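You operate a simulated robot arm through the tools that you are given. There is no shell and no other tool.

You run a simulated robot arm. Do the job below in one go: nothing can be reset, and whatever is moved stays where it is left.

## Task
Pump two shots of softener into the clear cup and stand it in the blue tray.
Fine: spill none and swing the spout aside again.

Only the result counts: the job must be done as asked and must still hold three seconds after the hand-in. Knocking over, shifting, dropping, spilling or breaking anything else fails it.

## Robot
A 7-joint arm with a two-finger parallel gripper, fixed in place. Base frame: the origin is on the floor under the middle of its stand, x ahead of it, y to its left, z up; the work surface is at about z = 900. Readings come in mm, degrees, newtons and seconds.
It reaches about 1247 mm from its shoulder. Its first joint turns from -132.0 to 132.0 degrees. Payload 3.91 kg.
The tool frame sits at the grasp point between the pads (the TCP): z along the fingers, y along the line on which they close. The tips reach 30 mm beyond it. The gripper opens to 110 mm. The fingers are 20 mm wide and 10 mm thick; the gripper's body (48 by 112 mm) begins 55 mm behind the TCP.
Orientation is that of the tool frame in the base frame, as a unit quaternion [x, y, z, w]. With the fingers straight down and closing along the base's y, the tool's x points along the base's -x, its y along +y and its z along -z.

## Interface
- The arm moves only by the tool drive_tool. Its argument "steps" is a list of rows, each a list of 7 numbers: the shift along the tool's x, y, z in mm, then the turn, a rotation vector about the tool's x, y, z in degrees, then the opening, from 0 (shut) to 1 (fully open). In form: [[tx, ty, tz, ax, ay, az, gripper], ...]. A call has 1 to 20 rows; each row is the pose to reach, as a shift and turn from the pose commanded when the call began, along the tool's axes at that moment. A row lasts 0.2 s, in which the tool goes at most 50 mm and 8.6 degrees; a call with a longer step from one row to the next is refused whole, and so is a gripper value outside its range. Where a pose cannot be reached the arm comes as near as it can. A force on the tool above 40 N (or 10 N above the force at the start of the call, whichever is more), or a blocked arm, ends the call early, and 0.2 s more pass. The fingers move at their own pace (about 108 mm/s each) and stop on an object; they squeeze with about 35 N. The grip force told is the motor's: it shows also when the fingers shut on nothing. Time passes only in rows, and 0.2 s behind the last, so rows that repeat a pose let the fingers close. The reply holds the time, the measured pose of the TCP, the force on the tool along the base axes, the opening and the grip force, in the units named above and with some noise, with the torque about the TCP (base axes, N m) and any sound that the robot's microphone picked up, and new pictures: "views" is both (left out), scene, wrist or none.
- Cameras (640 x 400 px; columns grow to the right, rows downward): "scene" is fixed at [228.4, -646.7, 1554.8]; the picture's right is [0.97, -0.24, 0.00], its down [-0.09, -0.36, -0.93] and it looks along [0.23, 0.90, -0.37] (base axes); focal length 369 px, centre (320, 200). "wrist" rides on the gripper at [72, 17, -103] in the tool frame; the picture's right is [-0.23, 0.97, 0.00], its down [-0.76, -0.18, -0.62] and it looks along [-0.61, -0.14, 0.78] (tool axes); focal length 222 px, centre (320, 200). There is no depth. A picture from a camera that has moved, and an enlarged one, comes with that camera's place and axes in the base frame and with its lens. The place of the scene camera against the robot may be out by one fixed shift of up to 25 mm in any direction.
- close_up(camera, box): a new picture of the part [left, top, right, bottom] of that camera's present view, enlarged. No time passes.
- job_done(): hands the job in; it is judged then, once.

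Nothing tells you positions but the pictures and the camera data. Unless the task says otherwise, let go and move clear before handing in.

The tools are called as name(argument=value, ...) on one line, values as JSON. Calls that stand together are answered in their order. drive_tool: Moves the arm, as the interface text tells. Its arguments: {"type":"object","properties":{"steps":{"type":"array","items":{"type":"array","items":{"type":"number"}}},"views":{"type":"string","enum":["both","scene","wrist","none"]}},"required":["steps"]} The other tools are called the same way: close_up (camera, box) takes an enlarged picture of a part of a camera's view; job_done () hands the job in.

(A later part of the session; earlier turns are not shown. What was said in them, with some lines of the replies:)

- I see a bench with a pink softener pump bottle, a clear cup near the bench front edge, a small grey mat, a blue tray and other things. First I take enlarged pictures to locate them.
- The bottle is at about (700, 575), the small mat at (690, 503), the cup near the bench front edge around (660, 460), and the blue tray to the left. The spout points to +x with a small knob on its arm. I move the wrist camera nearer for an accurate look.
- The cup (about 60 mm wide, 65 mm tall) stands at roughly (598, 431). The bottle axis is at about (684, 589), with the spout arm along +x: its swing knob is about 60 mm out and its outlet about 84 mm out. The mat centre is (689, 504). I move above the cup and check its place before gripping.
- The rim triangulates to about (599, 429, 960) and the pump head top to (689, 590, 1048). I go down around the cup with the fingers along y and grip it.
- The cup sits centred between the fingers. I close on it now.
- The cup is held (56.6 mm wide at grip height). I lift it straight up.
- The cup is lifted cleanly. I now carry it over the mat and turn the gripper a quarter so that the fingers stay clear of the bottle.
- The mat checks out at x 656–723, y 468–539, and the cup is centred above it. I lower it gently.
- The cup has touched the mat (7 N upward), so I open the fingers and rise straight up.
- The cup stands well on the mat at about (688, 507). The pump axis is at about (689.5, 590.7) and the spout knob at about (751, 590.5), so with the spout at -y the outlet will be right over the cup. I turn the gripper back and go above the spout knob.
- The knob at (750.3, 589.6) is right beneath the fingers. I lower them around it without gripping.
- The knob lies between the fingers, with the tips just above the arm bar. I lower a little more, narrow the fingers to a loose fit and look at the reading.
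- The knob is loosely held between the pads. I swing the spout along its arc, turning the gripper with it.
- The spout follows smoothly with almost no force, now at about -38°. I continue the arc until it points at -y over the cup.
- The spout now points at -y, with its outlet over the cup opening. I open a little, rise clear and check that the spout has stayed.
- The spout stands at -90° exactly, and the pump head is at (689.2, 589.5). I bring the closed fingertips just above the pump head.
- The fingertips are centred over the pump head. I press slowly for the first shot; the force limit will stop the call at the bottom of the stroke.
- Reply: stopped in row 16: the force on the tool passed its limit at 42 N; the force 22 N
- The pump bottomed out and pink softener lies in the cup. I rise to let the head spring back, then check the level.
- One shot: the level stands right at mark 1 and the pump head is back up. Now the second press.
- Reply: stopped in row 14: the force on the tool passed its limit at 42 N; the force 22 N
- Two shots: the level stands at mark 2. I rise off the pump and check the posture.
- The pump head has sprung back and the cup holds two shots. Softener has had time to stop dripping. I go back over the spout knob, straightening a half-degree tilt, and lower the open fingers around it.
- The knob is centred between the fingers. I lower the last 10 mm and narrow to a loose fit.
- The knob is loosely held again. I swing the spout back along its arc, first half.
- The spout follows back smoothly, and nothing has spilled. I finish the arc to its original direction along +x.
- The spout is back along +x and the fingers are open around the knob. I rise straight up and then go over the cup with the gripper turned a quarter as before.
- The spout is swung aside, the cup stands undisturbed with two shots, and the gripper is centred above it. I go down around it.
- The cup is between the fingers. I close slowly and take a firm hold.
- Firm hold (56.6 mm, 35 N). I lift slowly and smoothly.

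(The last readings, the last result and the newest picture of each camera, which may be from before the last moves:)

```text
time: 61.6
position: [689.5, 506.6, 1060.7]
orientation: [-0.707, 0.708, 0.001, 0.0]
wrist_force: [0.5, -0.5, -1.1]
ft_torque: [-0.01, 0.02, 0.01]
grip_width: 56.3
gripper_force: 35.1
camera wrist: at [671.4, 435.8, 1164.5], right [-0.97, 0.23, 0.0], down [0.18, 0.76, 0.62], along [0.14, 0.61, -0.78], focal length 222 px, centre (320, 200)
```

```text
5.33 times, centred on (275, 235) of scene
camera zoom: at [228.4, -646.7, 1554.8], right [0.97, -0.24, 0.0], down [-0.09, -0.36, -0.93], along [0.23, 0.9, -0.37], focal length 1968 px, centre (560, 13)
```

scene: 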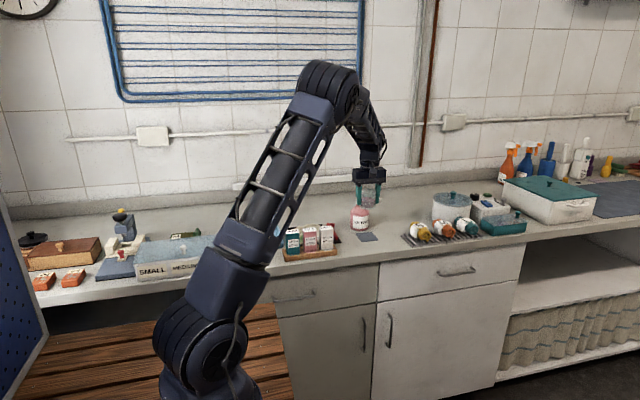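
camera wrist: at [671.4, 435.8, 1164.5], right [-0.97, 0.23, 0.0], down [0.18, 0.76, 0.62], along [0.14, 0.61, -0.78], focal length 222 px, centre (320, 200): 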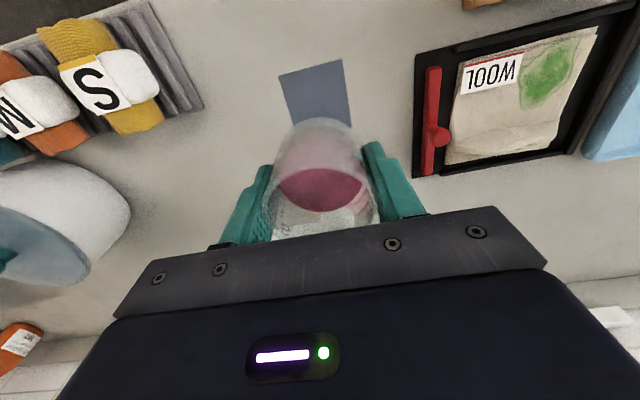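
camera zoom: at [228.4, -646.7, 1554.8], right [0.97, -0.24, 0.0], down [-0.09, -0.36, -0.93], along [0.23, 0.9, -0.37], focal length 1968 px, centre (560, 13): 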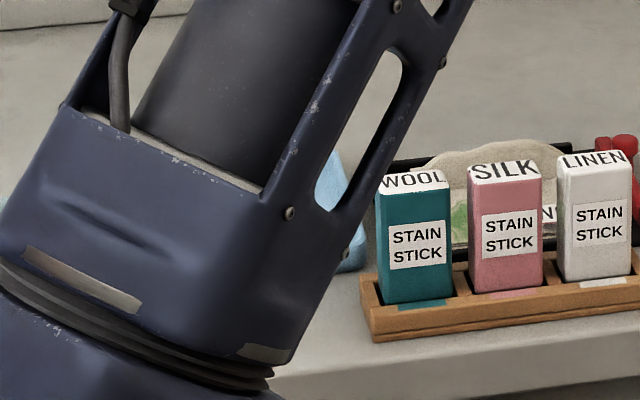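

The cup hangs level with no spill. I carry it smoothly toward the tray, stopping halfway to look at the tray's exact place.

drive_tool(steps=[[-0.3, 2, 0, 0, 0, 0, 0.4], [-0.8, 6, 0, 0, 0, 0, 0.4], [-1.6, 12, 0, 0, 0, 0, 0.4], [-2.7, 20, 0, 0, 0, 0, 0.4], [-4, 30, 0, 0, 0, 0, 0.4], [-5.6, 42, 0, 0, 0, 0, 0.4], [-7.4, 56, 0, 0, 0, 0, 0.4], [-9.3, 70, 0, 0, 0, 0, 0.4], [-11.2, 84, 0, 0, 0, 0, 0.4], [-13, 98, 0, 0, 0, 0, 0.4], [-14.9, 112, 0, 0, 0, 0, 0.4], [-16.8, 126, 0, 0, 0, 0, 0.4], [-18.6, 140, 0, 0, 0, 0, 0.4], [-20.5, 154, 0, 0, 0, 0, 0.4], [-22.1, 166, 0, 0, 0, 0, 0.4], [-23.4, 176, 0, 0, 0, 0, 0.4], [-24.5, 184, 0, 0, 0, 0, 0.4], [-25.3, 190, 0, 0, 0, 0, 0.4], [-25.8, 194, 0, 0, 0, 0, 0.4], [-26, 196, 0, 0, 0, 0, 0.4]], views="both")

close_up(camera="scene", box=[225, 180, 385, 270])

```text
time: 65.8
position: [492.7, 533.8, 1061.6]
orientation: [0.707, -0.707, -0.001, 0.0]
wrist_force: [0.4, -0.2, -0.8]
ft_torque: [0.01, 0.03, 0.01]
grip_width: 56.7
gripper_force: 34.3
camera wrist: at [474.8, 462.4, 1165.2], right [-0.97, 0.23, 0.0], down [0.18, 0.76, 0.62], along [0.14, 0.61, -0.78], focal length 222 px, centre (320, 200)
```

scene: 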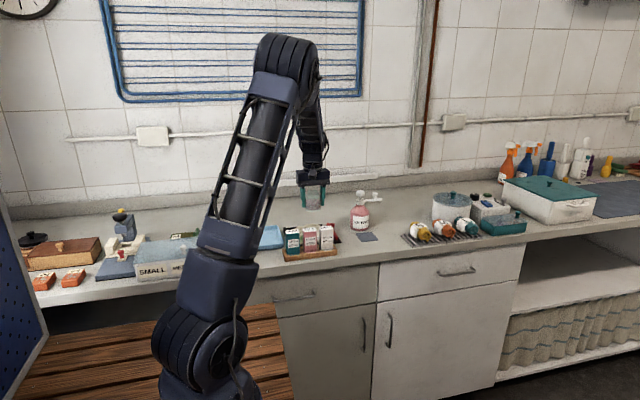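
wrist: 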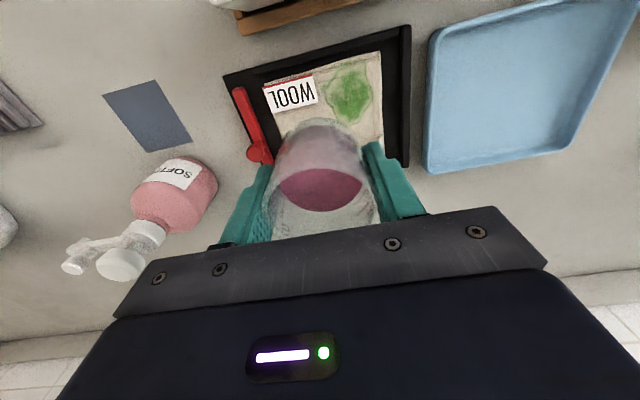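

```text
4.00 times, centred on (305, 225) of scene
camera zoom: at [228.4, -646.7, 1554.8], right [0.97, -0.24, 0.0], down [-0.09, -0.36, -0.93], along [0.23, 0.9, -0.37], focal length 1476 px, centre (380, 100)
```

zoom: 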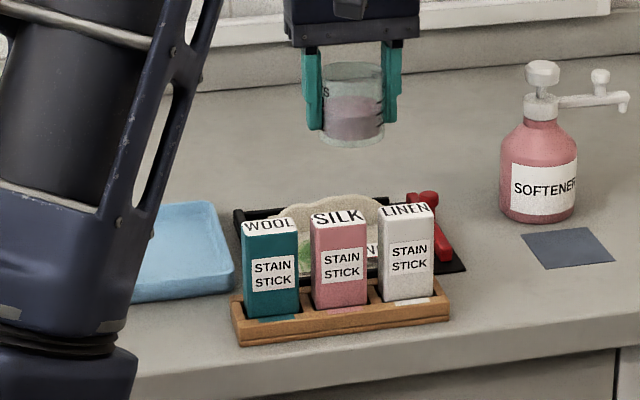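

The tray spans about x 209–378, y 490–641, so I aim for (300, 566) inside it. I carry the cup on above the tray.

drive_tool(steps=[[-0.3, 2, 0, 0, 0, 0, 0.4], [-1, 6, 0, 0, 0, 0, 0.4], [-2, 12, 0, 0, 0, 0, 0.4], [-3.4, 20, 0, 0, 0, 0, 0.4], [-5, 30, 0, 0, 0, 0, 0.4], [-7.1, 42, 0, 0, 0, 0, 0.4], [-9.4, 56, 0, 0, 0, 0, 0.4], [-11.8, 70, 0, 0, 0, 0, 0.4], [-14.1, 84, 0, 0, 0, 0, 0.4], [-16.5, 98, 0, 0, 0, 0, 0.4], [-18.8, 112, 0, 0, 0, 0, 0.4], [-21.2, 126, 0, 0, 0, 0, 0.4], [-23.5, 140, 0, 0, 0, 0, 0.4], [-25.9, 154, 0, 0, 0, 0, 0.4], [-27.9, 166, 0, 0, 0, 0, 0.4], [-29.6, 176, 0, 0, 0, 0, 0.4], [-31, 183, 0, 0, 0, 0, 0.4], [-32, 188, 0, 0, 0, 0, 0.4], [-32.7, 191, 0, 0, 0, 0, 0.4], [-33, 193, 0, 0, 0, 0, 0.4]], views="both")

close_up(camera="scene", box=[195, 170, 325, 270])

```text
time: 70.0
position: [298.8, 564.7, 1062.7]
orientation: [-0.707, 0.708, 0.001, -0.001]
wrist_force: [-0.2, 0.8, -1.2]
ft_torque: [0.03, 0.02, 0.0]
grip_width: 56.7
gripper_force: 35.4
camera wrist: at [282.2, 494.4, 1166.2], right [-0.97, 0.23, 0.0], down [0.18, 0.76, 0.62], along [0.14, 0.61, -0.78], focal length 222 px, centre (320, 200)
```

scene: 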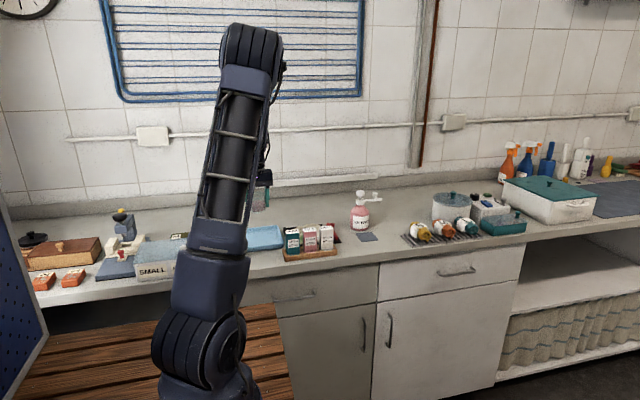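
wrist: 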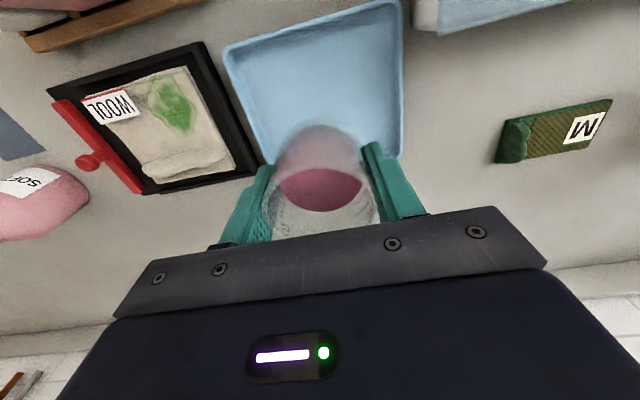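

```text
4.00 times, centred on (260, 220) of scene
camera zoom: at [228.4, -646.7, 1554.8], right [0.97, -0.24, 0.0], down [-0.09, -0.36, -0.93], along [0.23, 0.9, -0.37], focal length 1476 px, centre (560, 120)
```

zoom: 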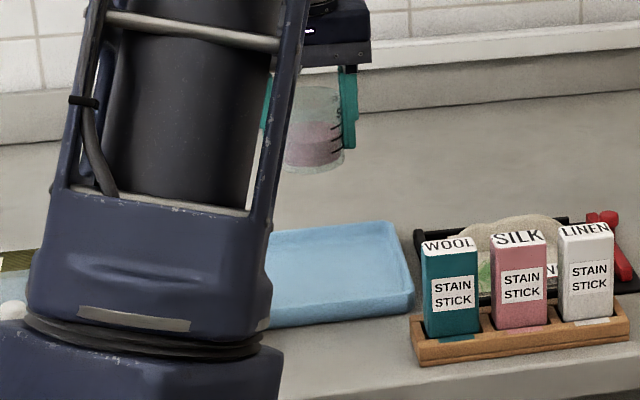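

The cup hangs over the tray (x 214–373, y 493–642). I lower it gently to just above the tray floor.

drive_tool(steps=[[0, 0, 1, 0, 0, 0, 0.4], [0, 0, 3, 0, 0, 0, 0.4], [0, 0, 6, 0, 0, 0, 0.4], [0, 0, 11, 0, 0, 0, 0.4], [0, 0, 18, 0, 0, 0, 0.4], [0, 0, 26, 0, 0, 0, 0.4], [0, 0, 35, 0, 0, 0, 0.4], [0, 0, 44, 0, 0, 0, 0.4], [0, 0, 53, 0, 0, 0, 0.4], [0, 0, 62, 0, 0, 0, 0.4], [0, 0, 71, 0, 0, 0, 0.4], [0, 0, 80, 0, 0, 0, 0.4], [0, 0, 88, 0, 0, 0, 0.4], [0, 0, 95, 0, 0, 0, 0.4], [0, 0, 100, 0, 0, 0, 0.4], [0, 0, 104, 0, 0, 0, 0.4], [0, 0, 107, 0, 0, 0, 0.4], [0, 0, 109, 0, 0, 0, 0.4], [0, 0, 110, 0, 0, 0, 0.4], [0, 0, 110, 0, 0, 0, 0.4]], views="both")

close_up(camera="scene", box=[215, 190, 315, 270])

```text
time: 74.2
position: [300.4, 565.2, 951.9]
orientation: [-0.707, 0.708, 0.001, 0.0]
wrist_force: [-0.3, 0.6, 0.0]
ft_torque: [0.0, 0.01, 0.0]
grip_width: 56.5
gripper_force: 34.9
camera wrist: at [281.7, 494.5, 1055.3], right [-0.97, 0.23, 0.0], down [0.18, 0.76, 0.62], along [0.14, 0.61, -0.78], focal length 222 px, centre (320, 200)
```

scene: 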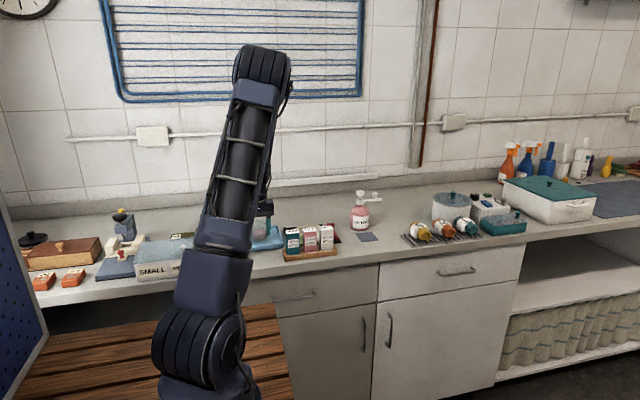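
wrist: 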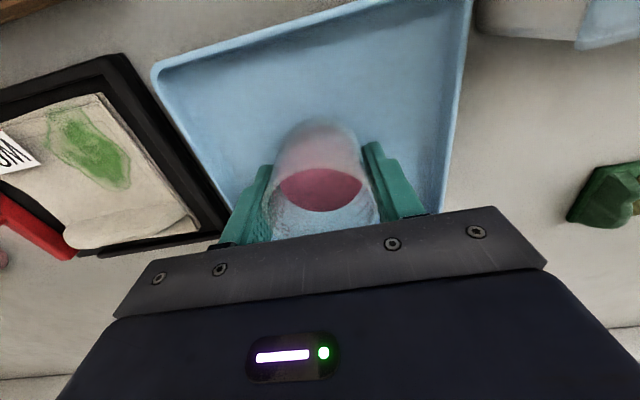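

```text
5.00 times, centred on (265, 230) of scene
camera zoom: at [228.4, -646.7, 1554.8], right [0.97, -0.24, 0.0], down [-0.09, -0.36, -0.93], along [0.23, 0.9, -0.37], focal length 1845 px, centre (595, 50)
```

zoom: 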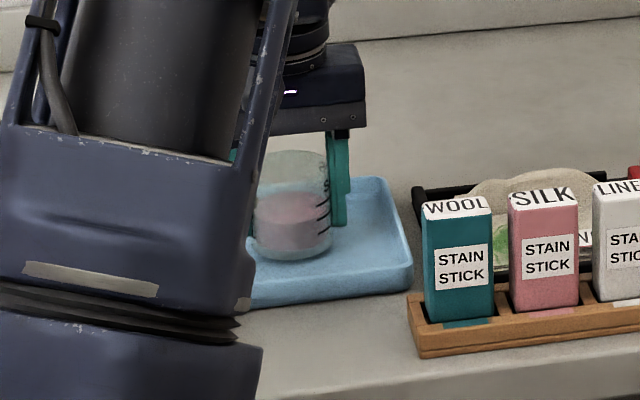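

The cup bottom is about 10 mm above the bench level inside the tray. I lower in small steps and watch for contact.

drive_tool(steps=[[0, 0, 1, 0, 0, 0, 0.4], [0, 0, 2, 0, 0, 0, 0.4], [0, 0, 3, 0, 0, 0, 0.4], [0, 0, 4, 0, 0, 0, 0.4], [0, 0, 4, 0, 0, 0, 0.4]], views="none")

```text
time: 75.4
position: [298.7, 565.5, 946.9]
orientation: [0.707, -0.707, 0.0, 0.0]
wrist_force: [-0.2, 0.7, 0.0]
ft_torque: [0.01, 0.02, -0.03]
grip_width: 56.6
gripper_force: 35.0
```

drive_tool(steps=[[0, 0, 0.7, 0, 0, 0, 0.4], [0, 0, 1.4, 0, 0, 0, 0.4], [0, 0, 2, 0, 0, 0, 0.4], [0, 0, 2, 0, 0, 0, 0.4]], views="none")

```text
time: 76.4
position: [299.0, 565.9, 947.2]
orientation: [0.707, -0.707, 0.0, 0.001]
wrist_force: [-1.6, 0.1, 8.4]
ft_torque: [-0.03, -0.04, -0.02]
grip_width: 56.3
gripper_force: 35.2
```

Contact with the tray floor (8 N). I relieve the pressure a little, check the view, and open slowly.

drive_tool(steps=[[0, 0, -0.6, 0, 0, 0, 0.4], [0, 0, -0.6, 0, 0, 0, 0.52], [0, 0, -0.6, 0, 0, 0, 0.55], [0, 0, -0.6, 0, 0, 0, 0.6], [0, 0, -0.6, 0, 0, 0, 0.66], [0, 0, -0.6, 0, 0, 0, 0.72], [0, 0, -0.6, 0, 0, 0, 0.72]], views="both")

close_up(camera="scene", box=[215, 190, 315, 270])

```text
time: 78.0
position: [299.7, 565.8, 946.1]
orientation: [0.708, -0.707, 0.0, 0.001]
wrist_force: [0.4, -1.2, -1.0]
ft_torque: [-0.03, -0.01, 0.02]
grip_width: 79.1
gripper_force: 0.1
camera wrist: at [282.5, 494.8, 1049.5], right [-0.97, 0.23, 0.0], down [0.18, 0.76, 0.62], along [0.14, 0.61, -0.78], focal length 222 px, centre (320, 200)
```

scene: 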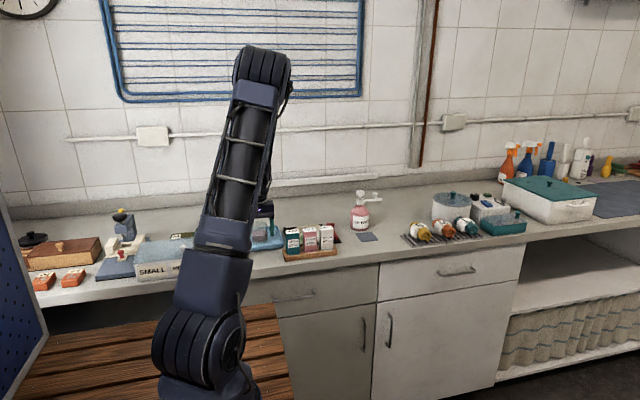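
wrist: 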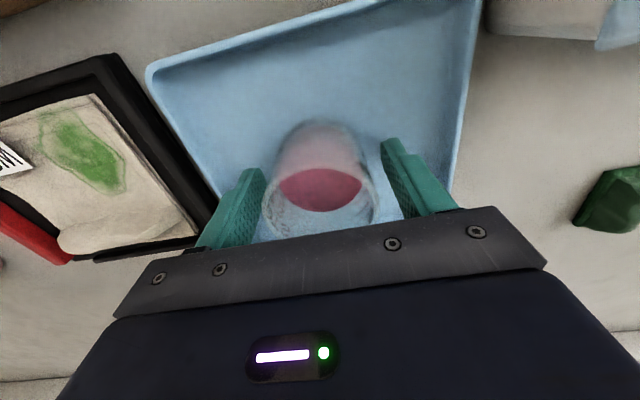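

```text
5.00 times, centred on (265, 230) of scene
camera zoom: at [228.4, -646.7, 1554.8], right [0.97, -0.24, 0.0], down [-0.09, -0.36, -0.93], along [0.23, 0.9, -0.37], focal length 1845 px, centre (595, 50)
```

zoom: 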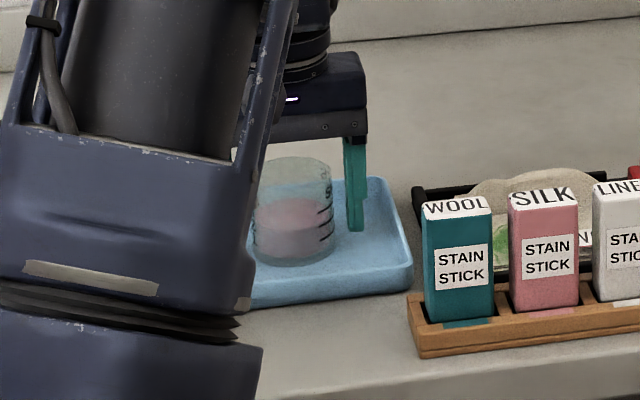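

The cup stands in the tray with the fingers clear on both sides. I rise straight up and look over the whole result.

drive_tool(steps=[[0, 0, -4, 0, 0, 0, 0.72], [0, 0, -15, 0, 0, 0, 0.72], [0, 0, -35, 0, 0, 0, 0.72], [0, 0, -65, 0, 0, 0, 0.72], [0, 0, -105, 0, 0, 0, 0.72], [0, 0, -150, 0, 0, 0, 0.72], [0, 0, -195, 0, 0, 0, 0.72], [0, 0, -220, 0, 0, 0, 0.72], [0, 0, -220, 0, 0, 0, 0.72]], views="both")

close_up(camera="wrist", box=[230, 20, 410, 180])

close_up(camera="scene", box=[215, 180, 415, 280])

```text
time: 80.0
position: [299.8, 565.8, 1164.4]
orientation: [-0.707, 0.707, 0.001, -0.001]
wrist_force: [-0.2, -0.2, 0.2]
ft_torque: [-0.02, 0.01, 0.02]
grip_width: 79.2
gripper_force: 0.0
camera wrist: at [281.0, 495.0, 1268.7], right [-0.97, 0.23, 0.0], down [0.18, 0.76, 0.62], along [0.14, 0.61, -0.78], focal length 222 px, centre (320, 200)
```

scene: 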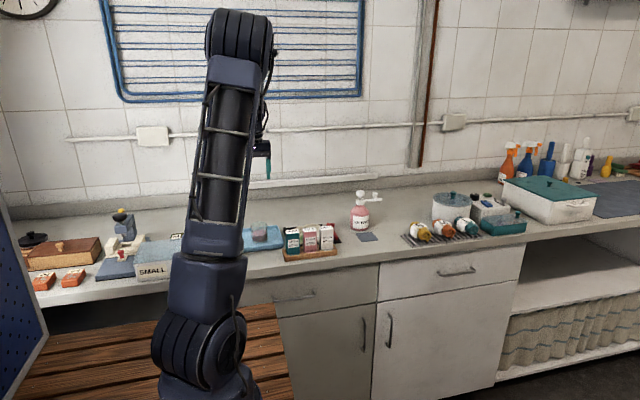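
wrist: 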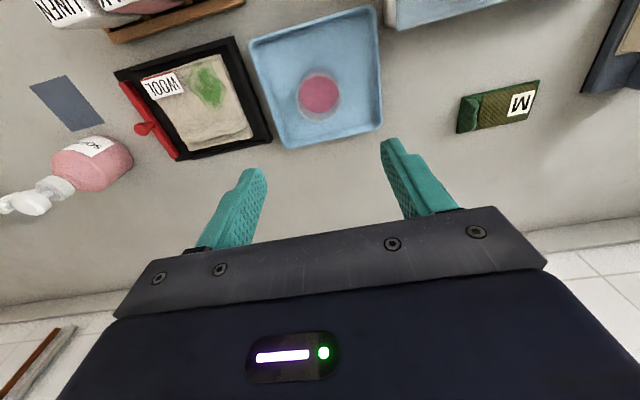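

```text
2.50 times, centred on (320, 100) of wrist
camera zoom: at [281.0, 495.0, 1268.7], right [-0.97, 0.23, 0.0], down [0.18, 0.76, 0.62], along [0.14, 0.61, -0.78], focal length 555 px, centre (320, 450)
```

zoom: 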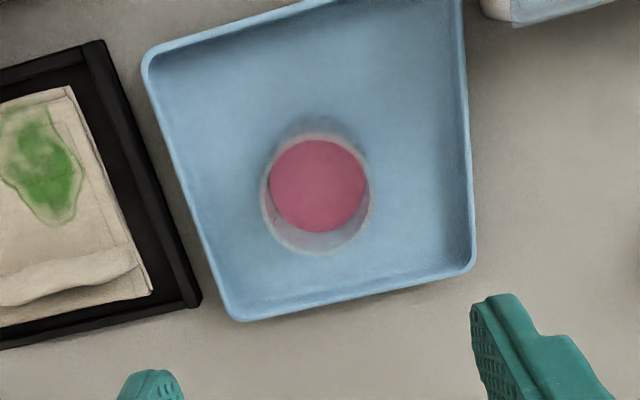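

```text
3.20 times, centred on (315, 230) of scene
camera zoom: at [228.4, -646.7, 1554.8], right [0.97, -0.24, 0.0], down [-0.09, -0.36, -0.93], along [0.23, 0.9, -0.37], focal length 1181 px, centre (336, 104)
```

zoom: 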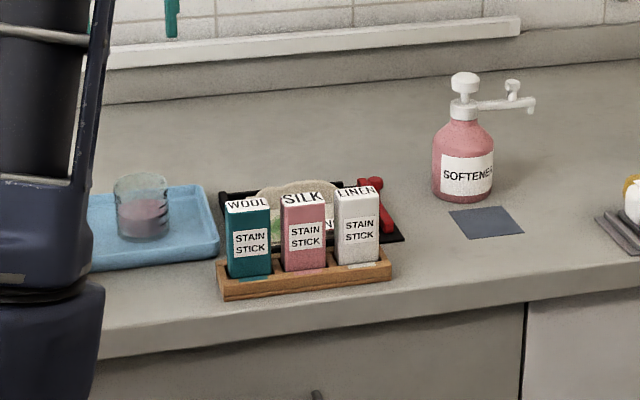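

close_up(camera="scene", box=[335, 185, 395, 250])

close_up(camera="scene", box=[240, 215, 300, 255])

```text
6.15 times, centred on (365, 218) of scene
camera zoom: at [228.4, -646.7, 1554.8], right [0.97, -0.24, 0.0], down [-0.09, -0.36, -0.93], along [0.23, 0.9, -0.37], focal length 2271 px, centre (43, 92)
```

zoom: 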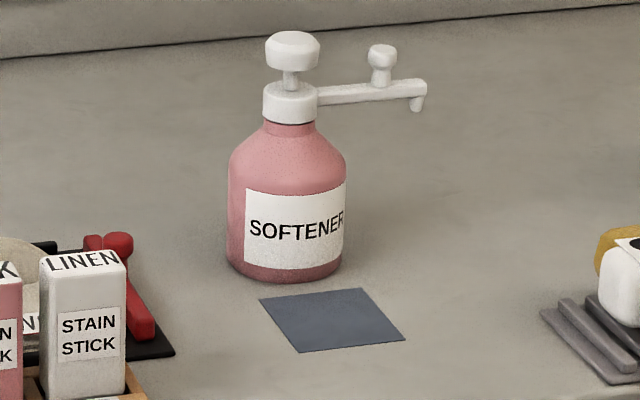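

```text
10.00 times, centred on (270, 235) of scene
camera zoom: at [228.4, -646.7, 1554.8], right [0.97, -0.24, 0.0], down [-0.09, -0.36, -0.93], along [0.23, 0.9, -0.37], focal length 3690 px, centre (820, -150)
```

zoom: 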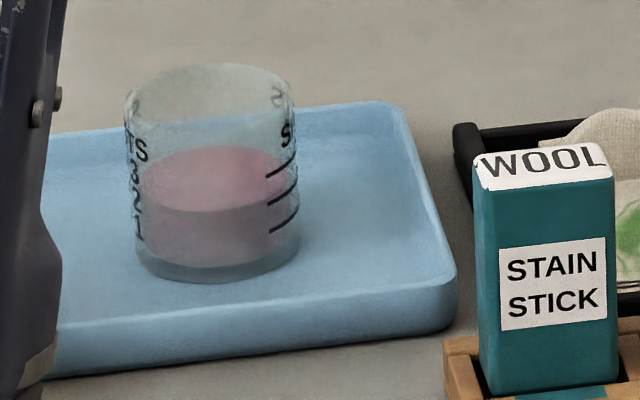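

The cup stands upright in the blue tray, filled to mark 2. The spout is swung aside, the mat and bench are clean, and nothing else has moved. The gripper is open and clear, so I hand in.

job_done()

```text
The job is handed in.
```

The clear cup is standing upright in the blue tray with two shots of softener in it, and the job is handed in.

- **Shots:** I pressed the pump fully twice. The level read mark 1 after the first press and mark 2 after the second.
- **Spill:** The final pictures show no softener on the mat, the bench or the tray floor.
- **Spout:** It is swung back to where it started, pointing away from the mat.
- **Everything else:** The bottle and the other items look to be in their original places. The gripper is open and well clear of the cup.
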